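You operate a simulated robot arm through the tools that you are given. There is no shell and no other tool.

You are at the controls of a simulated robot arm. One attempt, no reset.

JOB
Test cell No. 26 and sort it into GOOD or RECHECK.
Fine: in the holder, red end to the red mark; multimeter on 20 V; GOOD is 3.2 V or more; holder switch off whenever a cell moves.

It is judged by the outcome, as a careful person would: the job done as asked, and still so three seconds after it is handed in. It fails if anything else is knocked over, pushed out of place, dropped, spilled or broken.

ROBOT AND FRAMES
A 7-joint arm with a two-finger parallel gripper, fixed in place. Base frame: the origin is at the foot of the arm, x ahead of it, y to its left, z up; the work surface is at about z = 0.72. Readings come in m, rad, newtons and seconds.
Its first joint turns from -2.601 to 2.601 rad. Payload 3.43 kg.
The TCP is the grasp point between the finger pads, 0.03 m short of the fingertips. In the tool frame z runs along the fingers and y along their closing line. Largest opening 0.094 m; finger width 0.028, thickness 0.01; the body of the gripper, 0.05 by 0.096 m, starts 0.055 m behind the TCP.
Orientation is that of the tool frame in the base frame, as a unit quaternion [x, y, z, w]. With the fingers straight down and closing along the base's y, the tool's x points along the base's -x, its y along +y and its z along -z.

CONTROLS
- The arm moves only by the tool arm_command. Its argument "moves" is a list of rows, each an object (a shift or turn left out is 0, a gripper value left out holds the last) with "xyz": the shift along the base's x, y, z in m, a list of three; "turn": the turn, a rotation vector about the base's x, y, z in rad, a list of three; "grip": the finger opening in m, from 0 to 0.094. In form: [{"xyz": [tx, ty, tz], "turn": [wx, wy, wz], "grip": grip}, ...]. A call has 1 to 20 rows; each row shifts and turns the commanded pose from where the row before left it. A row lasts 0.2 s, in which the tool goes at most 0.05 m and 0.15 rad; a call with a longer step from one row to the next is refused whole, and so is a gripper value outside its range. A pose out of reach is approached as far as the arm can. The call stops where the force on the tool passes 40 N (or 10 N more than at its start, if that is more) or the arm is blocked; 0.2 s more then pass. The fingers move at their own pace (about 0.045 m/s each) and stop on an object; they squeeze with about 37 N. The grip force told is the motor's: it shows also when the fingers shut on nothing. Time passes only in rows, and 0.2 s behind the last, so rows that do not move let the fingers close. It gives the time, the measured TCP pose, the force on the tool (base axes), the opening and the grip force at its end, in the units of the frame above (readings bear some noise), with the torque about the TCP (base axes, N m) and any sound that the robot's microphone picked up.
- Cameras (640 x 400 px; columns grow to the right, rows downward): "scene" is fixed at [0.0524, 0.6449, 1.3096]; the picture's right is [0.14, -0.99, 0.00], its down [-0.56, -0.08, -0.82] and it looks along [0.81, 0.11, -0.57] (base axes); focal length 272 px, centre (320, 200). "wrist" rides on the gripper at [0.076, 0.014, -0.102] in the tool frame; the picture's right is [-0.18, 0.98, 0.00], its down [-0.75, -0.14, -0.64] and it looks along [-0.63, -0.12, 0.77] (tool axes); focal length 243 px, centre (320, 200). There is no depth. A picture from a camera that has moved, and an enlarged one, comes with that camera's place and axes in the base frame and with its lens. The place of the scene camera against the robot may be out by one fixed shift of up to 0.012 m in any direction.
- grab_frame(camera): a new picture of that camera. No time passes.
- inspect(camera, box): a new picture of the part [left, top, right, bottom] of that camera's present view, enlarged. No time passes.
- close_job(): hands the job in; it is judged then, once.

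Places have to be worked out from the pictures, the camera data and where the tool is seen. Open the gripper and draw the arm clear of the work before you hand the job in, unless the task says otherwise.

The tools are called after ">>>" by a JSON object that holds its "op" and its "data". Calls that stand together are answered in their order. arm_command: Moves the arm, as the interface text tells. Its arguments: {"type":"object","properties":{"moves":{"type":"array"}},"required":["moves"]} The other tools are called the same way: grab_frame (camera) takes a picture; inspect (camera, box) takes an enlarged picture of a part of a camera's view; close_job () hands the job in.

At the start:

```text
clock: 0.0
position: [0.4802, 0.8623, 1.1385]
ee_rot: [-0.001, 1.0, 0.0, 0.0]
ft_force: [0.5, -0.5, 0.4]
wrist_torque: [0.01, 0.03, 0.0]
finger_gap: 0.0941
grasp_force: 0.0
```

scene: 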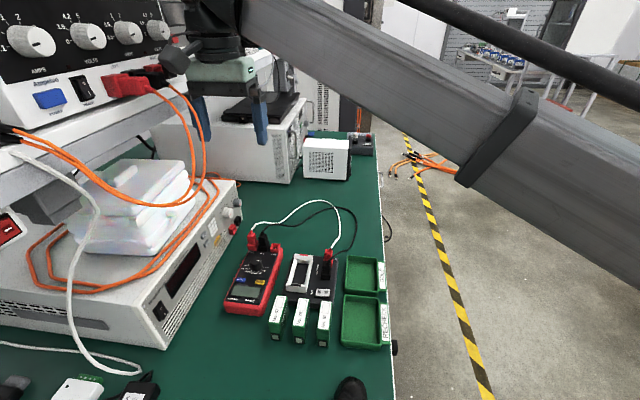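
wrist: 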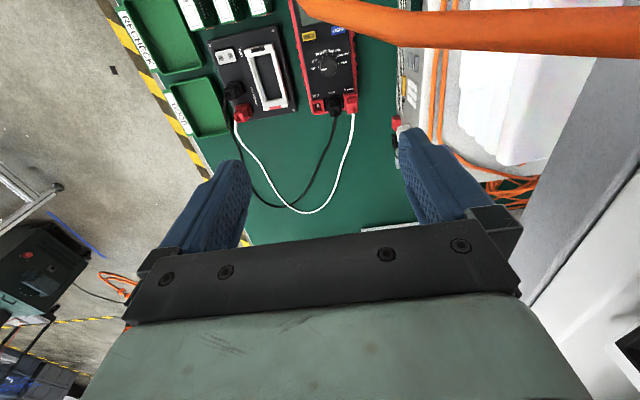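

The pictures show a multimeter, a cell holder wired to it, three green cells and two green trays (GOOD and RECHECK). I will look closer at each of them before moving.

>>> {"op": "inspect", "data": {"camera": "scene", "box": [210, 220, 400, 360]}}

>>> {"op": "inspect", "data": {"camera": "scene", "box": [255, 285, 345, 355]}}

>>> {"op": "inspect", "data": {"camera": "scene", "box": [215, 235, 345, 320]}}

>>> {"op": "inspect", "data": {"camera": "wrist", "box": [100, 0, 400, 150]}}

```text
2.86 times, centred on (305, 290) of scene
camera zoom: at [0.0524, 0.6449, 1.3096], right [0.14, -0.99, 0.0], down [-0.56, -0.08, -0.82], along [0.81, 0.11, -0.57], focal length 776 px, centre (363, -57)
```

zoom: 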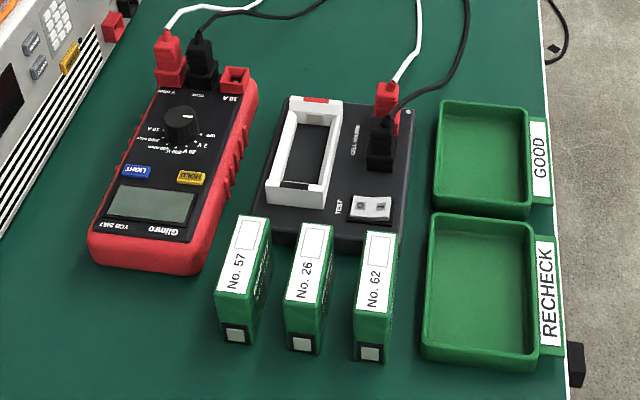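

```text
5.71 times, centred on (300, 320) of scene
camera zoom: at [0.0524, 0.6449, 1.3096], right [0.14, -0.99, 0.0], down [-0.56, -0.08, -0.82], along [0.81, 0.11, -0.57], focal length 1552 px, centre (434, -486)
```

zoom: 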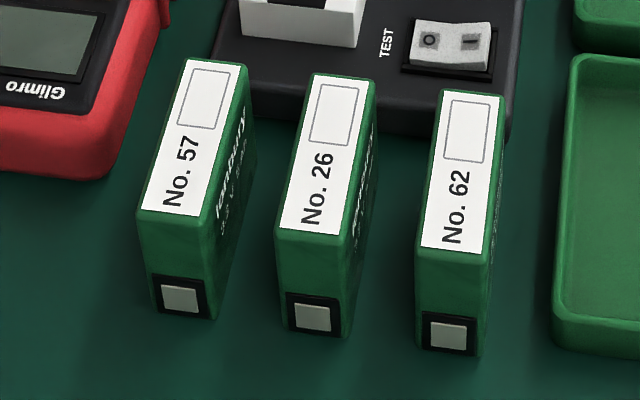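

```text
4.71 times, centred on (280, 278) of scene
camera zoom: at [0.0524, 0.6449, 1.3096], right [0.14, -0.99, 0.0], down [-0.56, -0.08, -0.82], along [0.81, 0.11, -0.57], focal length 1278 px, centre (508, -165)
```

zoom: 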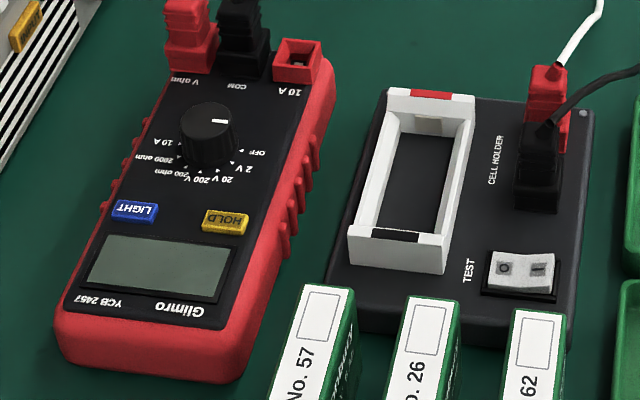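

```text
2.13 times, centred on (250, 75) of wrist
camera zoom: at [0.4041, 0.8771, 1.2416], right [0.18, 0.98, 0.0], down [0.75, -0.14, 0.64], along [0.63, -0.12, -0.77], focal length 518 px, centre (469, 467)
```

zoom: 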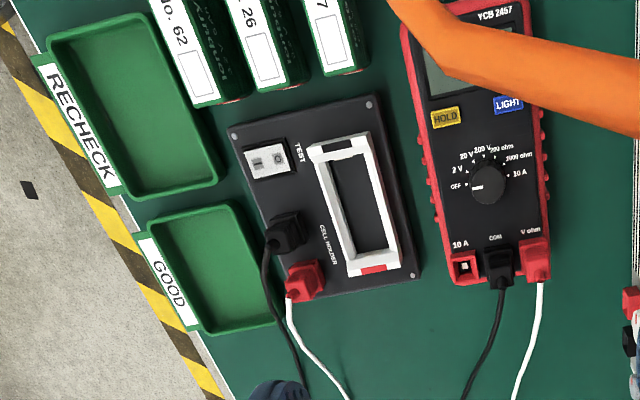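

The dial seems to point to OFF, and an orange cable hangs close to the gripper. I'll look closer at the cable, the switch and the dial before planning the path.

>>> {"op": "inspect", "data": {"camera": "scene", "box": [90, 30, 330, 220]}}

>>> {"op": "inspect", "data": {"camera": "scene", "box": [300, 275, 340, 300]}}

>>> {"op": "inspect", "data": {"camera": "wrist", "box": [280, 0, 370, 120]}}

>>> {"op": "inspect", "data": {"camera": "wrist", "box": [160, 0, 280, 70]}}

```text
2.11 times, centred on (210, 125) of scene
camera zoom: at [0.0524, 0.6449, 1.3096], right [0.14, -0.99, 0.0], down [-0.56, -0.08, -0.82], along [0.81, 0.11, -0.57], focal length 572 px, centre (552, 358)
```

zoom: 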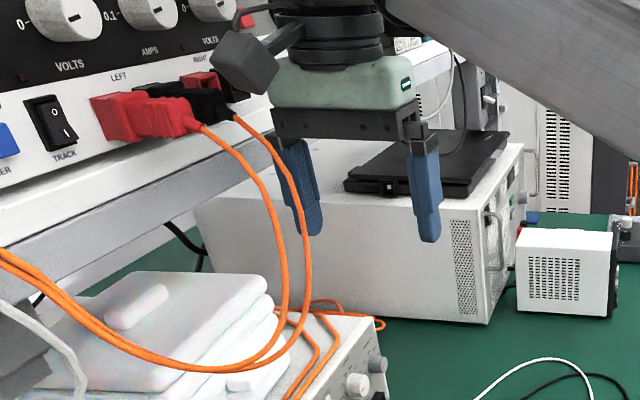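

```text
16.00 times, centred on (320, 288) of scene
camera zoom: at [0.0524, 0.6449, 1.3096], right [0.14, -0.99, 0.0], down [-0.56, -0.08, -0.82], along [0.81, 0.11, -0.57], focal length 4345 px, centre (320, -1200)
```

zoom: 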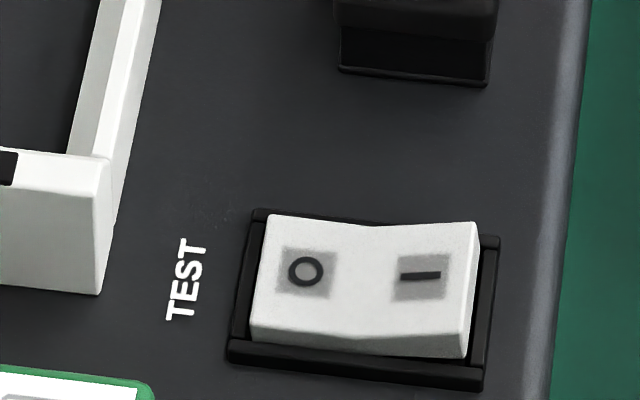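

```text
3.33 times, centred on (325, 60) of wrist
camera zoom: at [0.4041, 0.8771, 1.2416], right [0.18, 0.98, 0.0], down [0.75, -0.14, 0.64], along [0.63, -0.12, -0.77], focal length 809 px, centre (303, 667)
```

zoom: 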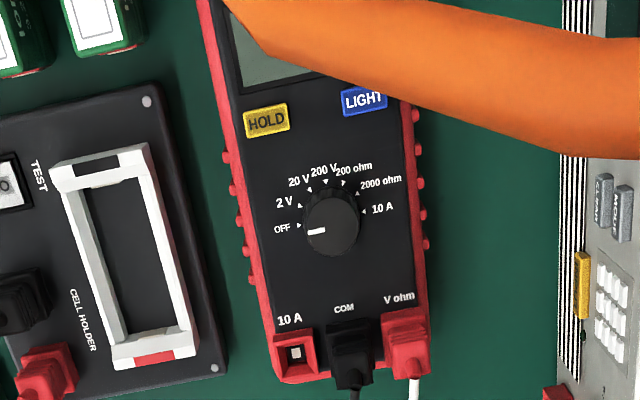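

```text
5.33 times, centred on (220, 35) of wrist
camera zoom: at [0.4041, 0.8771, 1.2416], right [0.18, 0.98, 0.0], down [0.75, -0.14, 0.64], along [0.63, -0.12, -0.77], focal length 1294 px, centre (853, 1080)
```

zoom: 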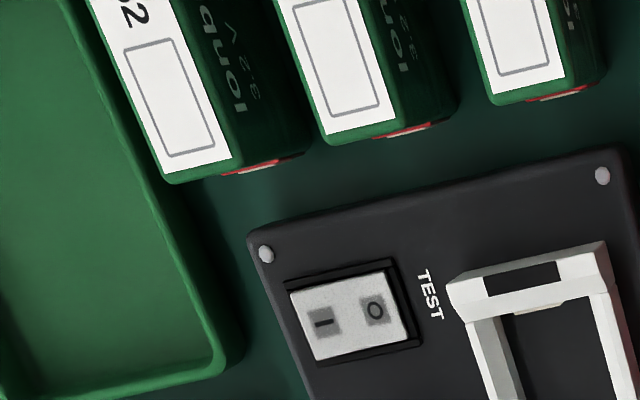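

The orange cable hangs at about x≈0.40, y≥0.86, z≈1.1, close on the robot side of the gripper. The rocker appears to have O pressed (off), and the dial is on OFF. I'll move away from the cable in -y first, then back and down for a better wrist view.

>>> {"op": "arm_command", "data": {"moves": [{"xyz": [0, -0.04, 0]}, {"xyz": [0, -0.04, 0]}, {"xyz": [0, -0.04, 0]}, {"xyz": [-0.03, 0, -0.02]}, {"xyz": [-0.03, 0, -0.02]}, {"xyz": [-0.03, 0, -0.02]}, {"xyz": [-0.03, 0, -0.02]}, {}]}}

>>> {"op": "grab_frame", "data": {"camera": "wrist"}}

>>> {"op": "grab_frame", "data": {"camera": "scene"}}

```text
clock: 1.8
position: [0.3596, 0.7427, 1.0585]
ee_rot: [0.0, 1.0, 0.0, 0.0]
ft_force: [0.1, 0.2, -0.1]
wrist_torque: [0.0, 0.02, -0.02]
finger_gap: 0.094
grasp_force: 0.1
```

```text
taken
camera wrist: at [0.2835, 0.7565, 1.161], right [0.18, 0.98, 0.0], down [0.75, -0.14, 0.64], along [0.63, -0.12, -0.77], focal length 243 px, centre (320, 200)
```

wrist: 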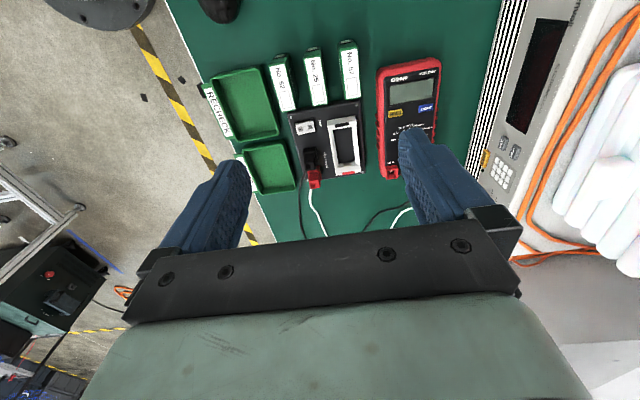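

```text
taken
```

scene: 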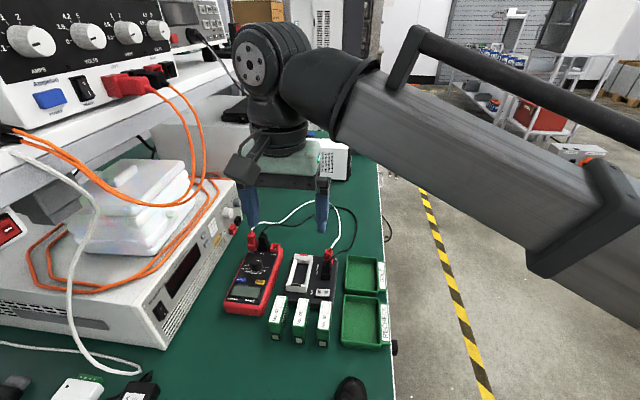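

The view is clear now. I'll enlarge the wrist view on the cells, holder, trays and meter to measure them.

>>> {"op": "inspect", "data": {"camera": "wrist", "box": [260, 30, 380, 105]}}

>>> {"op": "inspect", "data": {"camera": "wrist", "box": [280, 90, 400, 190]}}

>>> {"op": "inspect", "data": {"camera": "wrist", "box": [365, 50, 450, 190]}}

>>> {"op": "inspect", "data": {"camera": "wrist", "box": [195, 50, 315, 205]}}

```text
5.33 times, centred on (320, 68) of wrist
camera zoom: at [0.2835, 0.7565, 1.161], right [0.18, 0.98, 0.0], down [0.75, -0.14, 0.64], along [0.63, -0.12, -0.77], focal length 1294 px, centre (320, 907)
```

zoom: 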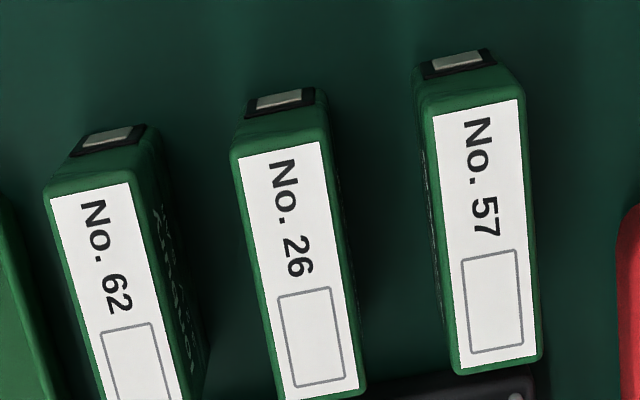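

```text
4.00 times, centred on (340, 140) of wrist
camera zoom: at [0.2835, 0.7565, 1.161], right [0.18, 0.98, 0.0], down [0.75, -0.14, 0.64], along [0.63, -0.12, -0.77], focal length 970 px, centre (240, 440)
```

zoom: 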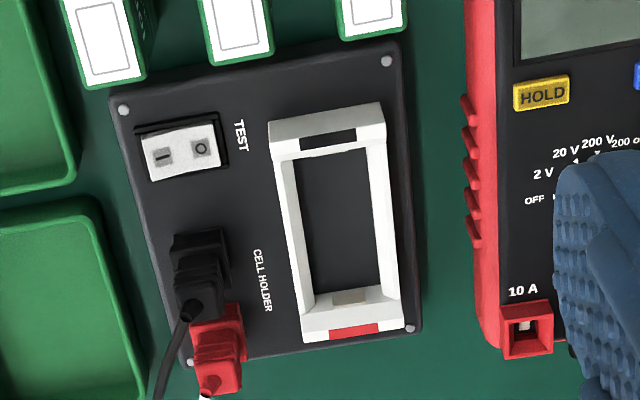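

```text
2.86 times, centred on (408, 120) of wrist
camera zoom: at [0.2835, 0.7565, 1.161], right [0.18, 0.98, 0.0], down [0.75, -0.14, 0.64], along [0.63, -0.12, -0.77], focal length 693 px, centre (70, 429)
```

zoom: 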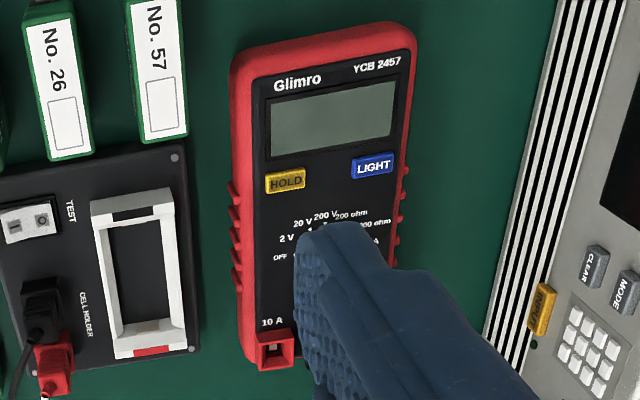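

```text
2.58 times, centred on (255, 128) of wrist
camera zoom: at [0.2835, 0.7565, 1.161], right [0.18, 0.98, 0.0], down [0.75, -0.14, 0.64], along [0.63, -0.12, -0.77], focal length 626 px, centre (488, 387)
```

zoom: 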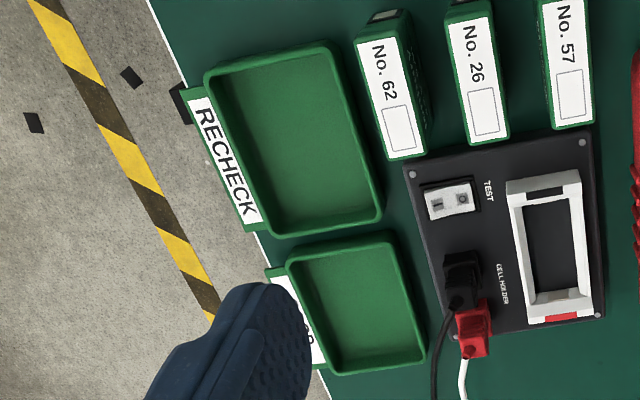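

From two wrist views I place cell 26's top at about (0.375, 0.734, 0.782), and the holder frame at x 0.449–0.551, y 0.737–0.788, top z≈0.768. The dial knob is at about (0.497, 0.875), at the edge of my reach. The next move yaws the tool +90° and goes low over the holder, staying away from the cable, to look at the meter.

>>> {"op": "arm_command", "data": {"moves": [{"xyz": [0.015, -0.01, -0.02], "turn": [0, 0, 0.143]}, {"xyz": [0.015, -0.01, -0.02], "turn": [0, 0, 0.143]}, {"xyz": [0.015, -0.01, -0.02], "turn": [0, 0, 0.143]}, {"xyz": [0.015, -0.005, -0.02], "turn": [0, 0, 0.143]}, {"xyz": [0.015, 0, -0.02], "turn": [0, 0, 0.143]}, {"xyz": [0.015, 0.005, -0.01], "turn": [0, 0, 0.143]}, {"xyz": [0.015, 0.01, -0.01], "turn": [0, 0, 0.143]}, {"xyz": [0.015, 0.01, -0.01], "turn": [0, 0, 0.143]}, {"xyz": [0.01, 0.01, -0.01], "turn": [0, 0, 0.143]}, {"xyz": [0.01, 0.01, 0], "turn": [0, 0, 0.143]}, {"xyz": [0.0, 0.01, 0], "turn": [0, 0, 0.1408]}, {}]}}

>>> {"op": "grab_frame", "data": {"camera": "wrist"}}

>>> {"op": "grab_frame", "data": {"camera": "scene"}}

```text
clock: 4.4
position: [0.5003, 0.7642, 0.9177]
ee_rot: [0.708, -0.706, 0.0, 0.0]
ft_force: [-0.4, -0.6, 0.1]
wrist_torque: [-0.07, 0.05, 0.02]
finger_gap: 0.094
grasp_force: 0.1
```

```text
taken
camera wrist: at [0.486, 0.6867, 1.0207], right [-0.98, 0.18, 0.0], down [0.14, 0.75, 0.64], along [0.12, 0.63, -0.77], focal length 243 px, centre (320, 200)
```

wrist: 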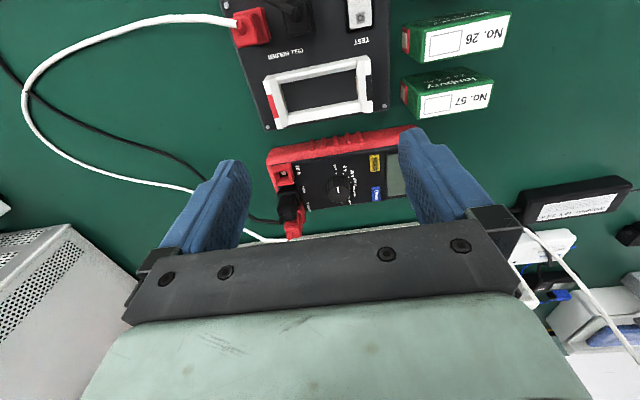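

```text
taken
```

scene: 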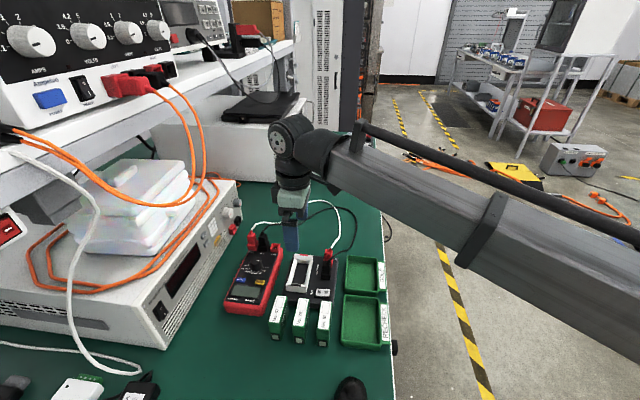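

The tool is yawed and clear of the cable. I'll zoom in on the dial, the switch, the cells' red ends and the slot.

>>> {"op": "inspect", "data": {"camera": "wrist", "box": [260, 120, 420, 245]}}

>>> {"op": "inspect", "data": {"camera": "wrist", "box": [230, 0, 400, 140]}}

>>> {"op": "inspect", "data": {"camera": "wrist", "box": [390, 0, 520, 130]}}

>>> {"op": "inspect", "data": {"camera": "wrist", "box": [330, 0, 390, 45]}}

```text
3.20 times, centred on (340, 182) of wrist
camera zoom: at [0.486, 0.6867, 1.0207], right [-0.98, 0.18, 0.0], down [0.14, 0.75, 0.64], along [0.12, 0.63, -0.77], focal length 776 px, centre (256, 256)
```

zoom: 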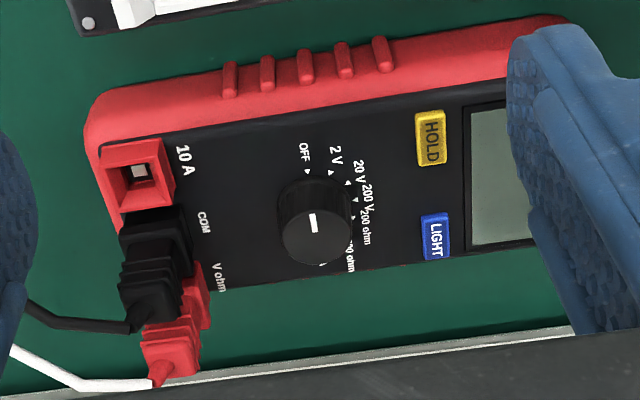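

```text
2.86 times, centred on (315, 70) of wrist
camera zoom: at [0.486, 0.6867, 1.0207], right [-0.98, 0.18, 0.0], down [0.14, 0.75, 0.64], along [0.12, 0.63, -0.77], focal length 693 px, centre (334, 571)
```

zoom: 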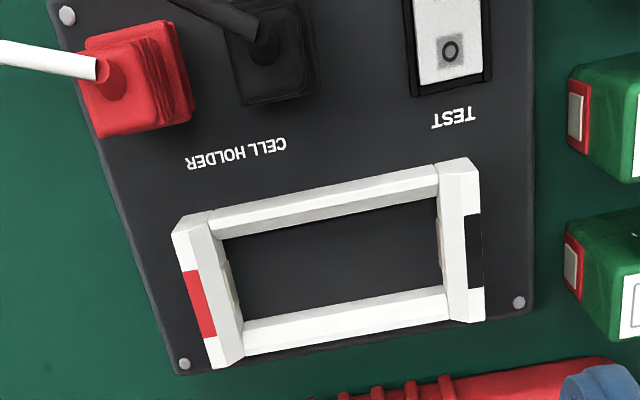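

```text
3.08 times, centred on (455, 65) of wrist
camera zoom: at [0.486, 0.6867, 1.0207], right [-0.98, 0.18, 0.0], down [0.14, 0.75, 0.64], along [0.12, 0.63, -0.77], focal length 746 px, centre (-95, 615)
```

zoom: 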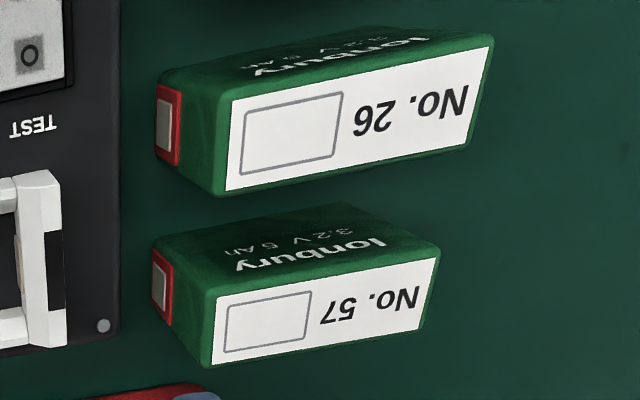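

```text
8.89 times, centred on (360, 22) of wrist
camera zoom: at [0.486, 0.6867, 1.0207], right [-0.98, 0.18, 0.0], down [0.14, 0.75, 0.64], along [0.12, 0.63, -0.77], focal length 2157 px, centre (-36, 1778)
```

zoom: 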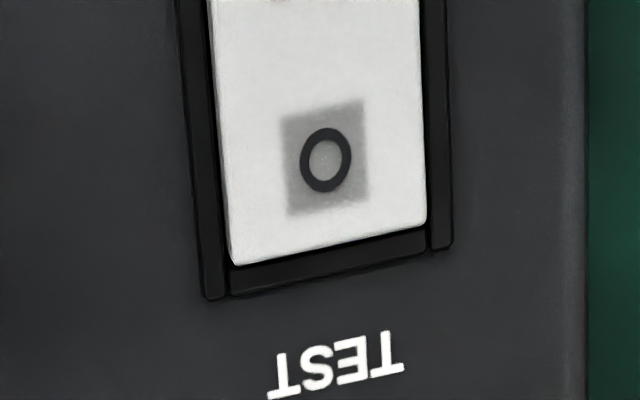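

The switch's O half is flush with its bezel (off), and cell 26's red terminal faces +x, matching the holder's red mark. I place the knob top at (0.4965, 0.8746, 0.7815), with the meter face at z≈0.765 and 20 V lying 60° clockwise from OFF. I'll partly close the gripper, lower, then move over the knob while checking reach.

>>> {"op": "arm_command", "data": {"moves": [{"xyz": [0, 0, -0.03], "grip": 0.05}, {"xyz": [0, 0, -0.03], "grip": 0.05}, {"xyz": [0, 0.02, 0]}, {"xyz": [0, 0.03, 0]}, {"xyz": [-0.002, 0.03, 0]}, {"xyz": [-0.002, 0.02, 0]}, {}]}}

>>> {"op": "grab_frame", "data": {"camera": "wrist"}}

>>> {"op": "grab_frame", "data": {"camera": "scene"}}

```text
clock: 6.0
position: [0.495, 0.8627, 0.861]
ee_rot: [-0.707, 0.707, -0.001, 0.0]
ft_force: [0.4, 0.2, 0.1]
wrist_torque: [-0.02, -0.01, 0.0]
finger_gap: 0.0502
grasp_force: 0.0
```

```text
taken
camera wrist: at [0.4805, 0.7865, 0.9629], right [-0.98, 0.18, 0.0], down [0.14, 0.75, 0.64], along [0.12, 0.63, -0.77], focal length 243 px, centre (320, 200)
```

wrist: 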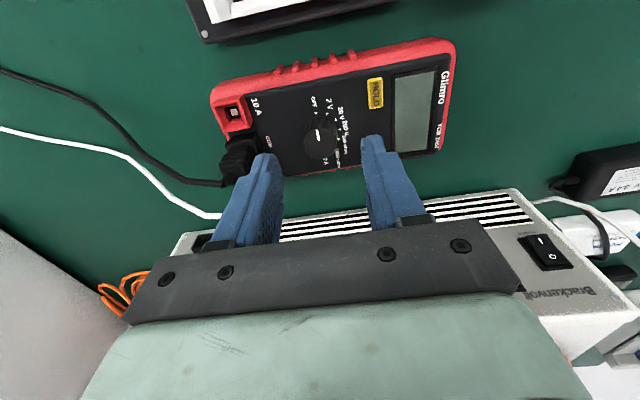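

```text
taken
```

scene: 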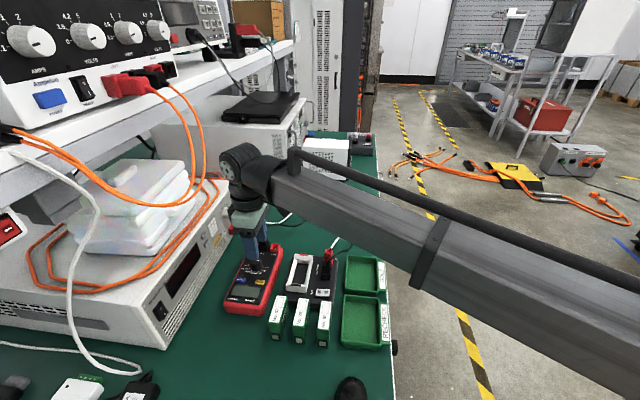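

The arm tracks well out to r≈0.995. I'll lean the tool 0.2 rad toward the base (for reach), add 15° yaw, and hover with the fingertips just above the knob.

>>> {"op": "arm_command", "data": {"moves": [{"turn": [0.1, 0, 0], "grip": 0.046}, {"turn": [0.1, 0, 0]}, {"turn": [0, 0, 0.131]}, {"turn": [0, 0, 0.131]}, {"xyz": [0.0016, 0.0076, -0.0135]}, {"xyz": [0, 0, -0.012]}, {}]}}

>>> {"op": "grab_frame", "data": {"camera": "wrist"}}

>>> {"op": "grab_frame", "data": {"camera": "scene"}}

```text
clock: 7.6
position: [0.497, 0.8716, 0.8336]
ee_rot: [0.789, -0.606, -0.08, -0.06]
ft_force: [0.1, -0.6, 0.3]
wrist_torque: [0.02, -0.01, 0.01]
finger_gap: 0.0457
grasp_force: 0.0
```

```text
taken
camera wrist: at [0.508, 0.7749, 0.9189], right [-1.0, -0.08, 0.04], down [-0.02, 0.63, 0.78], along [-0.09, 0.78, -0.63], focal length 243 px, centre (320, 200)
```

wrist: 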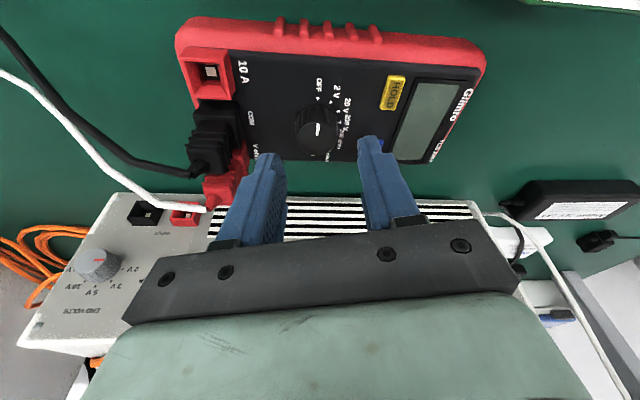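

```text
taken
```

scene: 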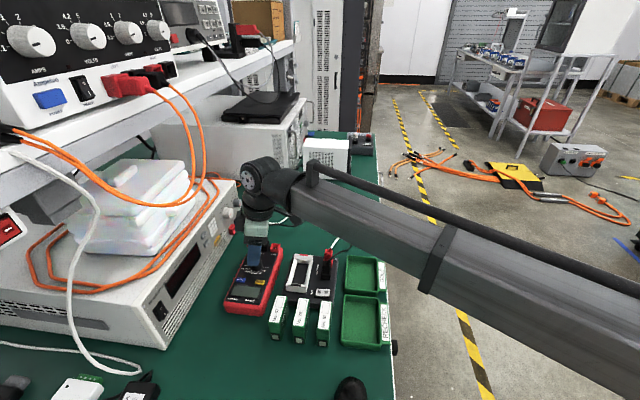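

Hovering over the dial; I'll zoom in to check the knob's alignment between the fingertips.

>>> {"op": "inspect", "data": {"camera": "wrist", "box": [240, 60, 400, 170]}}

>>> {"op": "inspect", "data": {"camera": "scene", "box": [220, 230, 300, 290]}}

```text
3.64 times, centred on (320, 115) of wrist
camera zoom: at [0.508, 0.7749, 0.9189], right [-1.0, -0.08, 0.04], down [-0.02, 0.63, 0.78], along [-0.09, 0.78, -0.63], focal length 882 px, centre (320, 509)
```

zoom: 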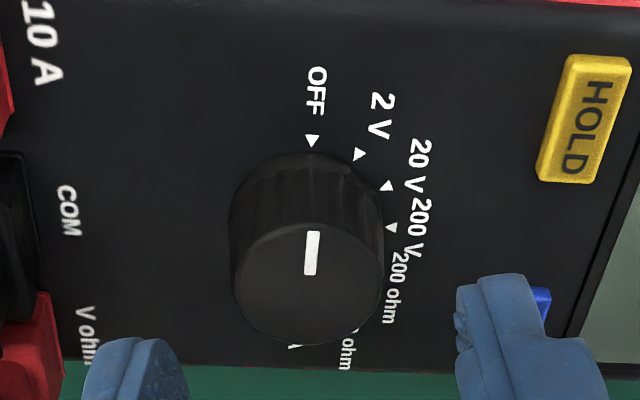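

```text
6.67 times, centred on (260, 260) of scene
camera zoom: at [0.0524, 0.6449, 1.3096], right [0.14, -0.99, 0.0], down [-0.56, -0.08, -0.82], along [0.81, 0.11, -0.57], focal length 1810 px, centre (720, -200)
```

zoom: 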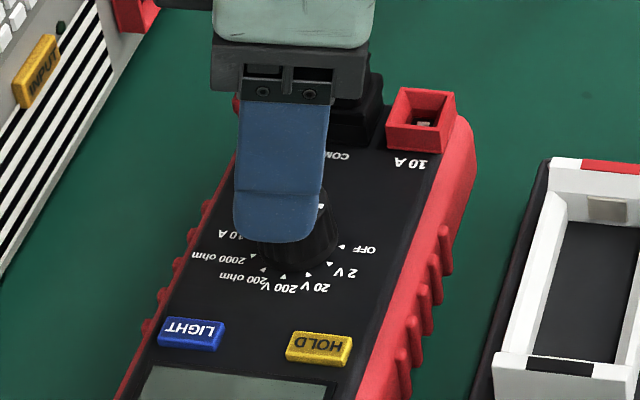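

The knob sits ~1.5 mm toward +x of the finger mid-plane. I'll correct that, lower to just above the meter face, and check before closing.

>>> {"op": "arm_command", "data": {"moves": [{"xyz": [0.0014, 0.001, -0.011]}, {"xyz": [0, 0, -0.011]}, {"xyz": [0, 0, -0.01]}, {}]}}

>>> {"op": "grab_frame", "data": {"camera": "wrist"}}

>>> {"op": "inspect", "data": {"camera": "wrist", "box": [240, 80, 400, 190]}}

>>> {"op": "inspect", "data": {"camera": "scene", "box": [220, 230, 300, 290]}}

```text
clock: 8.6
position: [0.4985, 0.872, 0.8019]
ee_rot: [0.789, -0.607, -0.08, -0.061]
ft_force: [-1.1, 0.0, 0.2]
wrist_torque: [0.0, -0.01, -0.01]
finger_gap: 0.0459
grasp_force: 0.1
```

```text
taken
camera wrist: at [0.5097, 0.7762, 0.8871], right [-1.0, -0.08, 0.04], down [-0.02, 0.63, 0.78], along [-0.09, 0.78, -0.63], focal length 243 px, centre (320, 200)
```

wrist: 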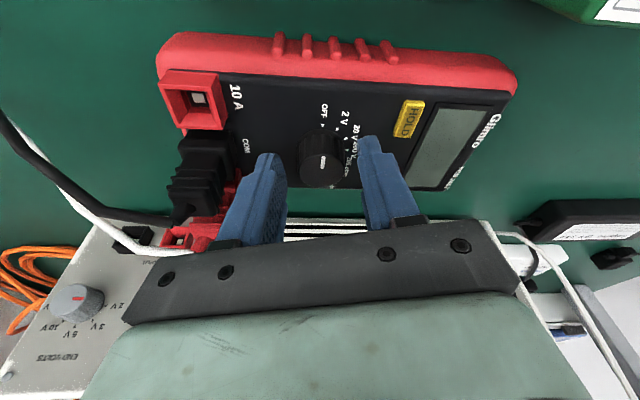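

```text
3.64 times, centred on (320, 135) of wrist
camera zoom: at [0.5097, 0.7762, 0.8871], right [-1.0, -0.08, 0.04], down [-0.02, 0.63, 0.78], along [-0.09, 0.78, -0.63], focal length 882 px, centre (320, 436)
```

zoom: 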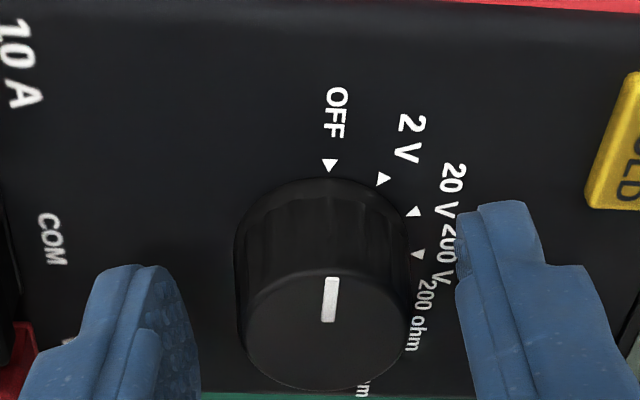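

```text
6.67 times, centred on (260, 260) of scene
camera zoom: at [0.0524, 0.6449, 1.3096], right [0.14, -0.99, 0.0], down [-0.56, -0.08, -0.82], along [0.81, 0.11, -0.57], focal length 1810 px, centre (720, -200)
```

zoom: 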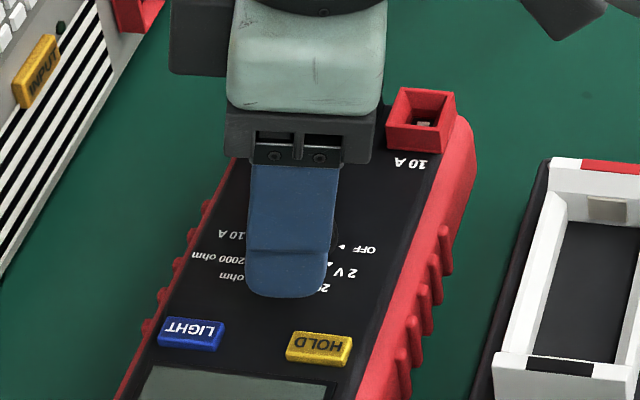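

The knob is centred between the pads with about 1 cm of overlap and no contact force. Closing on it now.

>>> {"op": "arm_command", "data": {"moves": [{"grip": 0.02}, {"grip": 0.02}, {"grip": 0.02}]}}

>>> {"op": "inspect", "data": {"camera": "wrist", "box": [240, 80, 400, 190]}}

```text
clock: 9.4
position: [0.4988, 0.8727, 0.8026]
ee_rot: [0.79, -0.605, -0.08, -0.061]
ft_force: [-4.8, -1.3, 0.3]
wrist_torque: [-0.18, -0.09, -0.06]
finger_gap: 0.0273
grasp_force: 36.4
```

```text
3.64 times, centred on (320, 135) of wrist
camera zoom: at [0.5092, 0.7761, 0.8871], right [-1.0, -0.08, 0.04], down [-0.02, 0.63, 0.78], along [-0.09, 0.78, -0.63], focal length 882 px, centre (320, 436)
```

zoom: 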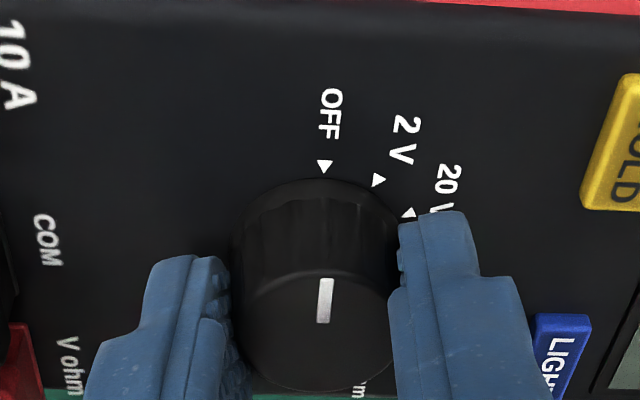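

The knob is gripped (gap 27 mm) with only a small side force. I'll turn it clockwise (negative z) by 30° first and see whether the dial follows.

>>> {"op": "arm_command", "data": {"moves": [{"xyz": [-0.0008, 0, 0], "turn": [0, 0, -0.131]}, {"xyz": [-0.0008, 0, 0], "turn": [0, 0, -0.131]}, {"xyz": [-0.0008, 0.0001, 0], "turn": [0, 0, -0.131]}, {"xyz": [-0.0007, 0.0001, 0], "turn": [0, 0, -0.131]}]}}

>>> {"op": "inspect", "data": {"camera": "wrist", "box": [240, 80, 400, 190]}}

>>> {"op": "inspect", "data": {"camera": "scene", "box": [210, 225, 300, 320]}}

```text
clock: 10.4
position: [0.4964, 0.8722, 0.8021]
ee_rot: [-0.604, 0.791, 0.06, 0.08]
ft_force: [4.5, 0.5, 0.0]
wrist_torque: [-0.21, 0.0, -0.03]
finger_gap: 0.0273
grasp_force: 36.6
```

```text
3.64 times, centred on (320, 135) of wrist
camera zoom: at [0.4578, 0.7835, 0.8871], right [-0.9, 0.43, 0.04], down [0.3, 0.55, 0.78], along [0.32, 0.71, -0.63], focal length 882 px, centre (320, 436)
```

zoom: 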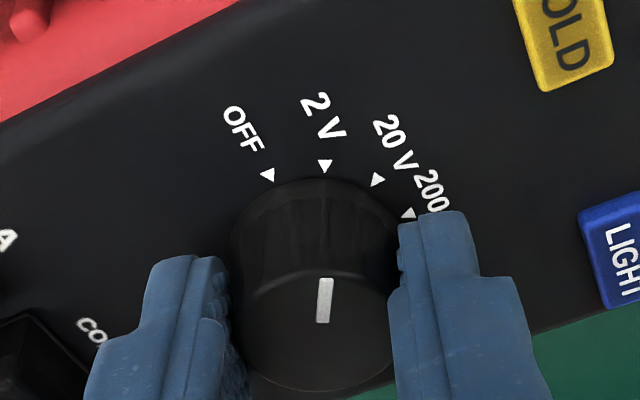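

```text
4.21 times, centred on (255, 272) of scene
camera zoom: at [0.0524, 0.6449, 1.3096], right [0.14, -0.99, 0.0], down [-0.56, -0.08, -0.82], along [0.81, 0.11, -0.57], focal length 1143 px, centre (594, -105)
```

zoom: 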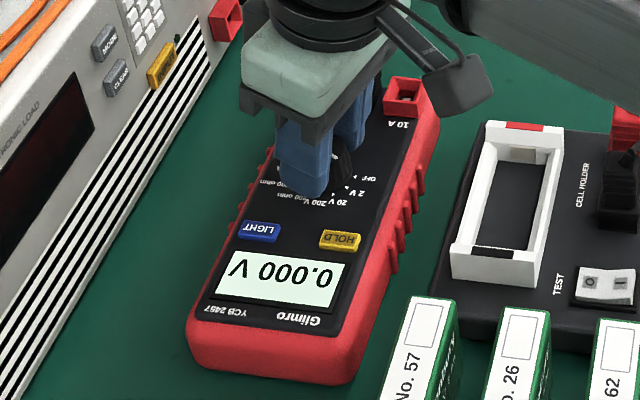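

The dial follows: it now reads 2 V with the display on "0.000 V". I'll turn another 30° to reach 20 V.

>>> {"op": "arm_command", "data": {"moves": [{"xyz": [-0.0002, 0.0003, 0], "turn": [0, 0, -0.131]}, {"xyz": [-0.0004, 0.0003, 0], "turn": [0, 0, -0.131]}, {"xyz": [-0.0004, 0.0003, 0], "turn": [0, 0, -0.131]}, {"xyz": [-0.0004, 0.0003, 0], "turn": [0, 0, -0.131]}]}}

>>> {"op": "inspect", "data": {"camera": "wrist", "box": [240, 80, 400, 190]}}

>>> {"op": "inspect", "data": {"camera": "scene", "box": [210, 225, 300, 320]}}

```text
clock: 11.4
position: [0.4946, 0.8732, 0.8018]
ee_rot: [-0.379, 0.92, 0.038, 0.092]
ft_force: [4.3, -3.6, 4.0]
wrist_torque: [0.12, -0.29, -0.05]
finger_gap: 0.0277
grasp_force: 36.7
```

```text
3.64 times, centred on (320, 135) of wrist
camera zoom: at [0.4175, 0.8156, 0.8871], right [-0.56, 0.82, 0.04], down [0.53, 0.33, 0.78], along [0.63, 0.46, -0.63], focal length 882 px, centre (320, 436)
```

zoom: 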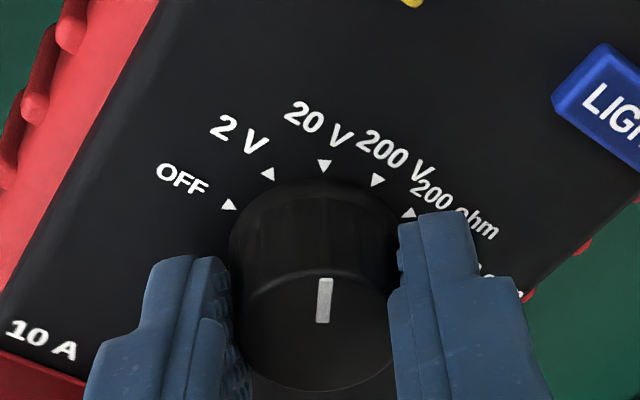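

```text
4.21 times, centred on (255, 272) of scene
camera zoom: at [0.0524, 0.6449, 1.3096], right [0.14, -0.99, 0.0], down [-0.56, -0.08, -0.82], along [0.81, 0.11, -0.57], focal length 1143 px, centre (594, -105)
```

zoom: 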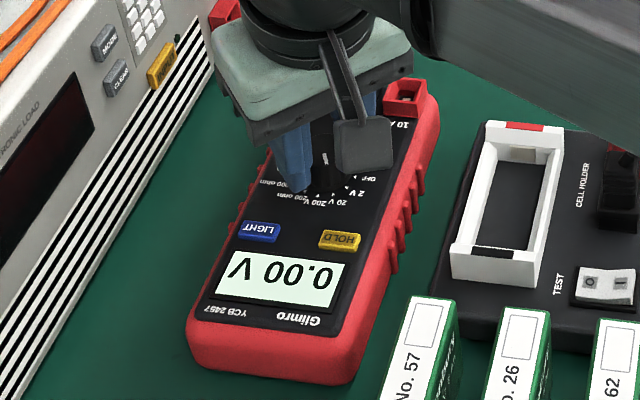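

The display shows "0.00 V" and the pointer is on 20 V. I'll open the fingers and rise straight up.

>>> {"op": "arm_command", "data": {"moves": [{"grip": 0.046}, {"grip": 0.046}, {"xyz": [0, 0, 0.015]}, {"xyz": [0, 0, 0.025]}, {"xyz": [0, 0, 0.025]}, {}]}}

>>> {"op": "grab_frame", "data": {"camera": "wrist"}}

>>> {"op": "grab_frame", "data": {"camera": "scene"}}

>>> {"op": "inspect", "data": {"camera": "scene", "box": [210, 225, 300, 320]}}

```text
clock: 12.8
position: [0.4946, 0.8741, 0.8664]
ee_rot: [-0.38, 0.92, 0.038, 0.092]
ft_force: [-0.2, -0.6, 0.8]
wrist_torque: [0.0, 0.0, 0.0]
finger_gap: 0.046
grasp_force: 0.1
```

```text
taken
camera wrist: at [0.4176, 0.8162, 0.9516], right [-0.57, 0.82, 0.04], down [0.53, 0.33, 0.78], along [0.63, 0.46, -0.63], focal length 243 px, centre (320, 200)
```

wrist: 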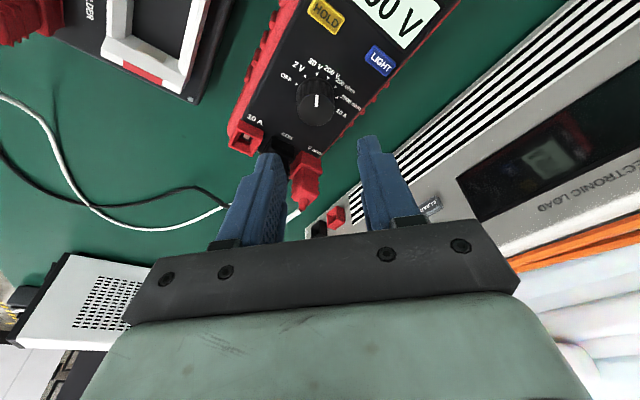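

```text
taken
```

scene: 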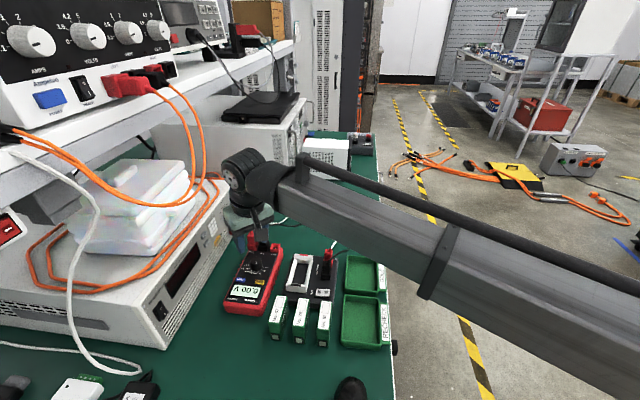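

```text
4.21 times, centred on (255, 272) of scene
camera zoom: at [0.0524, 0.6449, 1.3096], right [0.14, -0.99, 0.0], down [-0.56, -0.08, -0.82], along [0.81, 0.11, -0.57], focal length 1143 px, centre (594, -105)
```

zoom: 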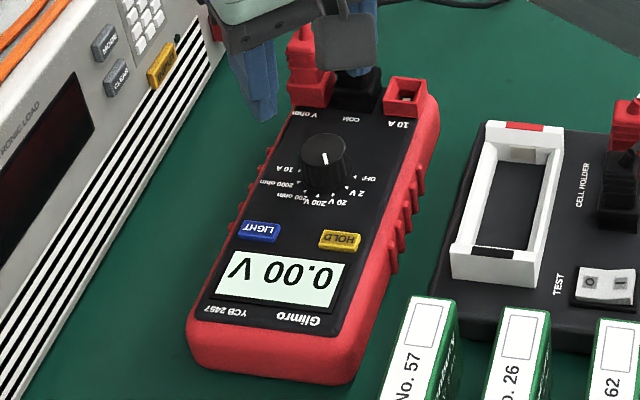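

The meter reads 0.00 V on 20 V and hasn't moved. I'll untilt, yaw back to closing along y, and go over cell 26 (moving away from the cable side first).

>>> {"op": "arm_command", "data": {"moves": [{"xyz": [0, -0.02, 0.007], "turn": [-0.0707, 0.0707, 0]}, {"xyz": [0, -0.02, 0.007], "turn": [-0.0707, 0.0707, 0]}, {"xyz": [0, -0.0245, 0], "turn": [0, 0, -0.1308]}, {"xyz": [0, -0.0245, 0], "turn": [0, 0, -0.1308]}, {"xyz": [-0.02, -0.0245, 0], "turn": [0, 0, -0.1308]}, {"xyz": [-0.02, -0.0245, 0], "turn": [0, 0, -0.1308]}, {"xyz": [-0.02, 0, 0], "turn": [0, 0, -0.1308]}, {"xyz": [-0.02, 0, 0], "turn": [0, 0, -0.1308]}, {"xyz": [-0.02, 0, 0]}, {"xyz": [-0.02, 0, 0]}, {}]}}

>>> {"op": "grab_frame", "data": {"camera": "wrist"}}

>>> {"op": "inspect", "data": {"camera": "wrist", "box": [240, 70, 400, 180]}}

>>> {"op": "inspect", "data": {"camera": "scene", "box": [240, 220, 400, 360]}}

```text
clock: 15.2
position: [0.3741, 0.7339, 0.8815]
ee_rot: [0.001, 1.0, 0.0, 0.0]
ft_force: [-0.6, 0.0, -0.3]
wrist_torque: [-0.04, 0.05, -0.01]
finger_gap: 0.046
grasp_force: 0.0
```

```text
taken
camera wrist: at [0.2985, 0.7482, 0.9831], right [0.18, 0.98, 0.0], down [0.75, -0.14, 0.64], along [0.63, -0.12, -0.77], focal length 243 px, centre (320, 200)
```

wrist: 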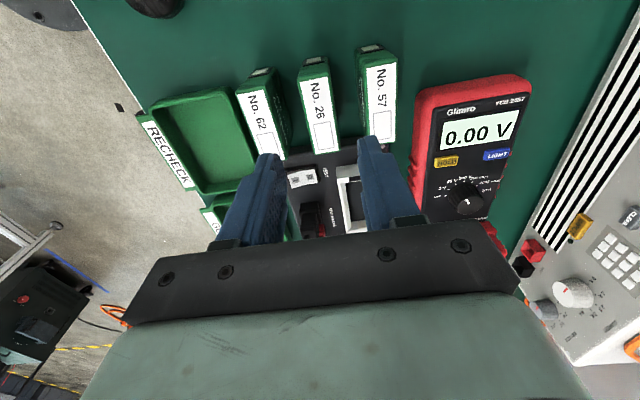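

```text
3.64 times, centred on (320, 125) of wrist
camera zoom: at [0.2985, 0.7482, 0.9831], right [0.18, 0.98, 0.0], down [0.75, -0.14, 0.64], along [0.63, -0.12, -0.77], focal length 882 px, centre (320, 473)
```

zoom: 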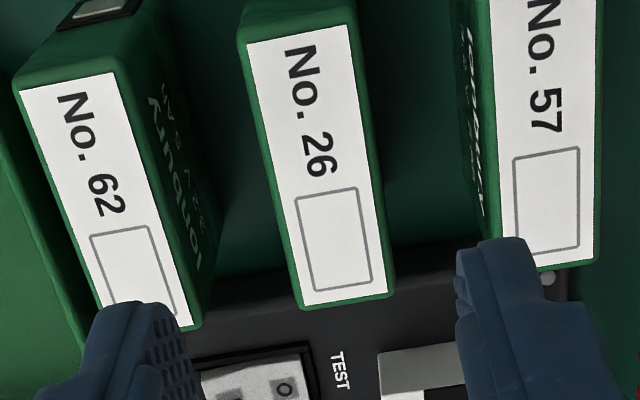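

```text
2.86 times, centred on (320, 290) of scene
camera zoom: at [0.0524, 0.6449, 1.3096], right [0.14, -0.99, 0.0], down [-0.56, -0.08, -0.82], along [0.81, 0.11, -0.57], focal length 776 px, centre (320, -57)
```

zoom: 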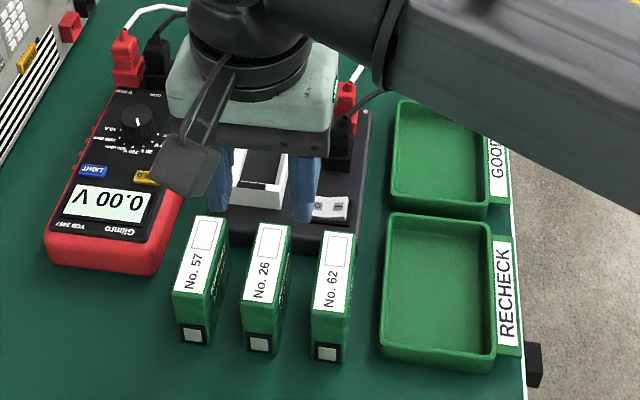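

Cell 26 is aligned with x: centre ≈(0.376, 0.735), width ≈24 mm, with about 28 mm gaps to its neighbours. Before picking it up I want an accurate measure of the slot, so I'll move over the holder with open fingers.

>>> {"op": "arm_command", "data": {"moves": [{"xyz": [0, 0, 0.02], "grip": 0.08}, {"xyz": [0.035, 0.007, 0]}, {"xyz": [0.035, 0.007, 0]}, {"xyz": [0.0353, 0.0067, 0]}, {}]}}

>>> {"op": "grab_frame", "data": {"camera": "wrist"}}

>>> {"op": "inspect", "data": {"camera": "wrist", "box": [250, 40, 410, 190]}}

>>> {"op": "inspect", "data": {"camera": "wrist", "box": [180, 30, 310, 150]}}

```text
clock: 16.4
position: [0.4803, 0.7554, 0.9]
ee_rot: [0.0, 1.0, 0.0, 0.0]
ft_force: [1.0, -0.1, 0.4]
wrist_torque: [0.02, 0.0, -0.01]
finger_gap: 0.0798
grasp_force: 0.0
```

```text
taken
camera wrist: at [0.404, 0.7688, 1.0016], right [0.18, 0.98, 0.0], down [0.75, -0.14, 0.64], along [0.63, -0.12, -0.77], focal length 243 px, centre (320, 200)
```

wrist: 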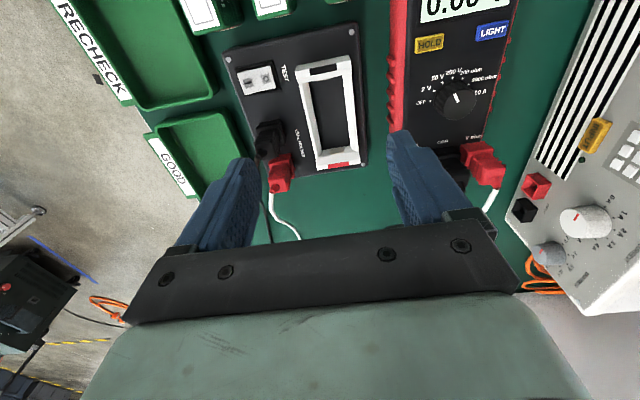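

```text
2.67 times, centred on (330, 115) of wrist
camera zoom: at [0.404, 0.7688, 1.0016], right [0.18, 0.98, 0.0], down [0.75, -0.14, 0.64], along [0.63, -0.12, -0.77], focal length 647 px, centre (293, 427)
```

zoom: 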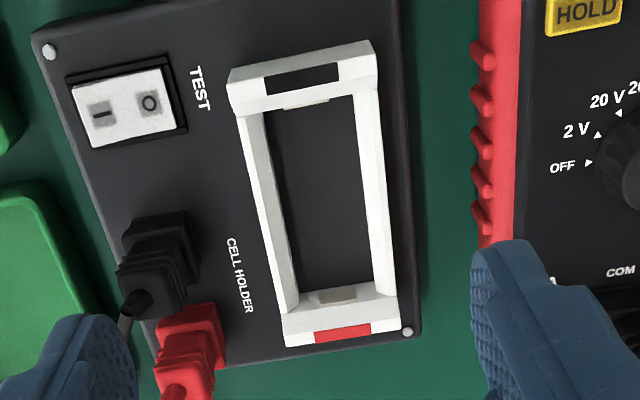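

```text
3.33 times, centred on (245, 90) of wrist
camera zoom: at [0.404, 0.7688, 1.0016], right [0.18, 0.98, 0.0], down [0.75, -0.14, 0.64], along [0.63, -0.12, -0.77], focal length 809 px, centre (570, 567)
```

zoom: 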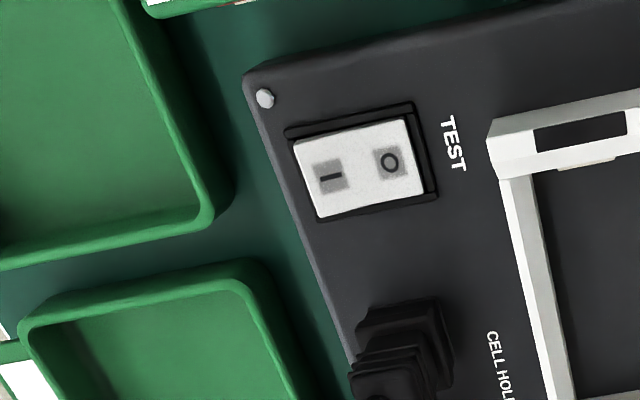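

I'll zoom further onto the slot and its end contacts.

>>> {"op": "inspect", "data": {"camera": "wrist", "box": [300, 50, 360, 90]}}

>>> {"op": "inspect", "data": {"camera": "wrist", "box": [305, 135, 365, 175]}}

>>> {"op": "inspect", "data": {"camera": "scene", "box": [275, 245, 345, 305]}}

```text
10.00 times, centred on (330, 70) of wrist
camera zoom: at [0.404, 0.7688, 1.0016], right [0.18, 0.98, 0.0], down [0.75, -0.14, 0.64], along [0.63, -0.12, -0.77], focal length 2426 px, centre (220, 1500)
```

zoom: 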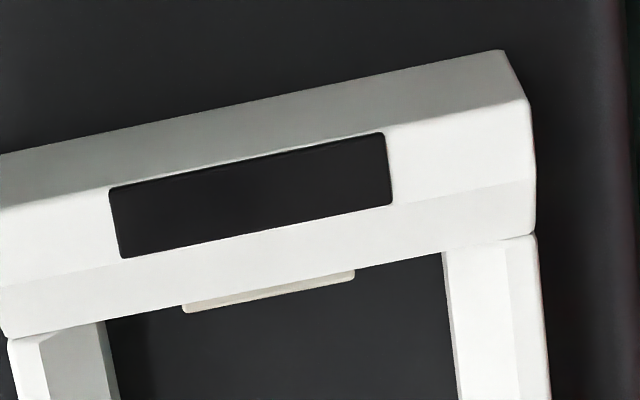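

```text
10.00 times, centred on (335, 155) of wrist
camera zoom: at [0.404, 0.7688, 1.0016], right [0.18, 0.98, 0.0], down [0.75, -0.14, 0.64], along [0.63, -0.12, -0.77], focal length 2426 px, centre (170, 650)
```

zoom: 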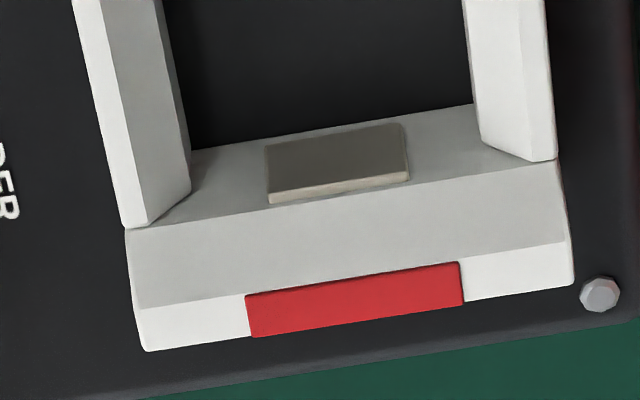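

```text
6.67 times, centred on (310, 275) of scene
camera zoom: at [0.0524, 0.6449, 1.3096], right [0.14, -0.99, 0.0], down [-0.56, -0.08, -0.82], along [0.81, 0.11, -0.57], focal length 1810 px, centre (387, -300)
```

zoom: 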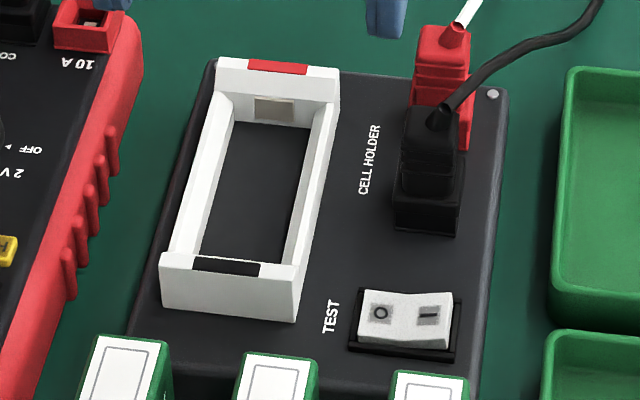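

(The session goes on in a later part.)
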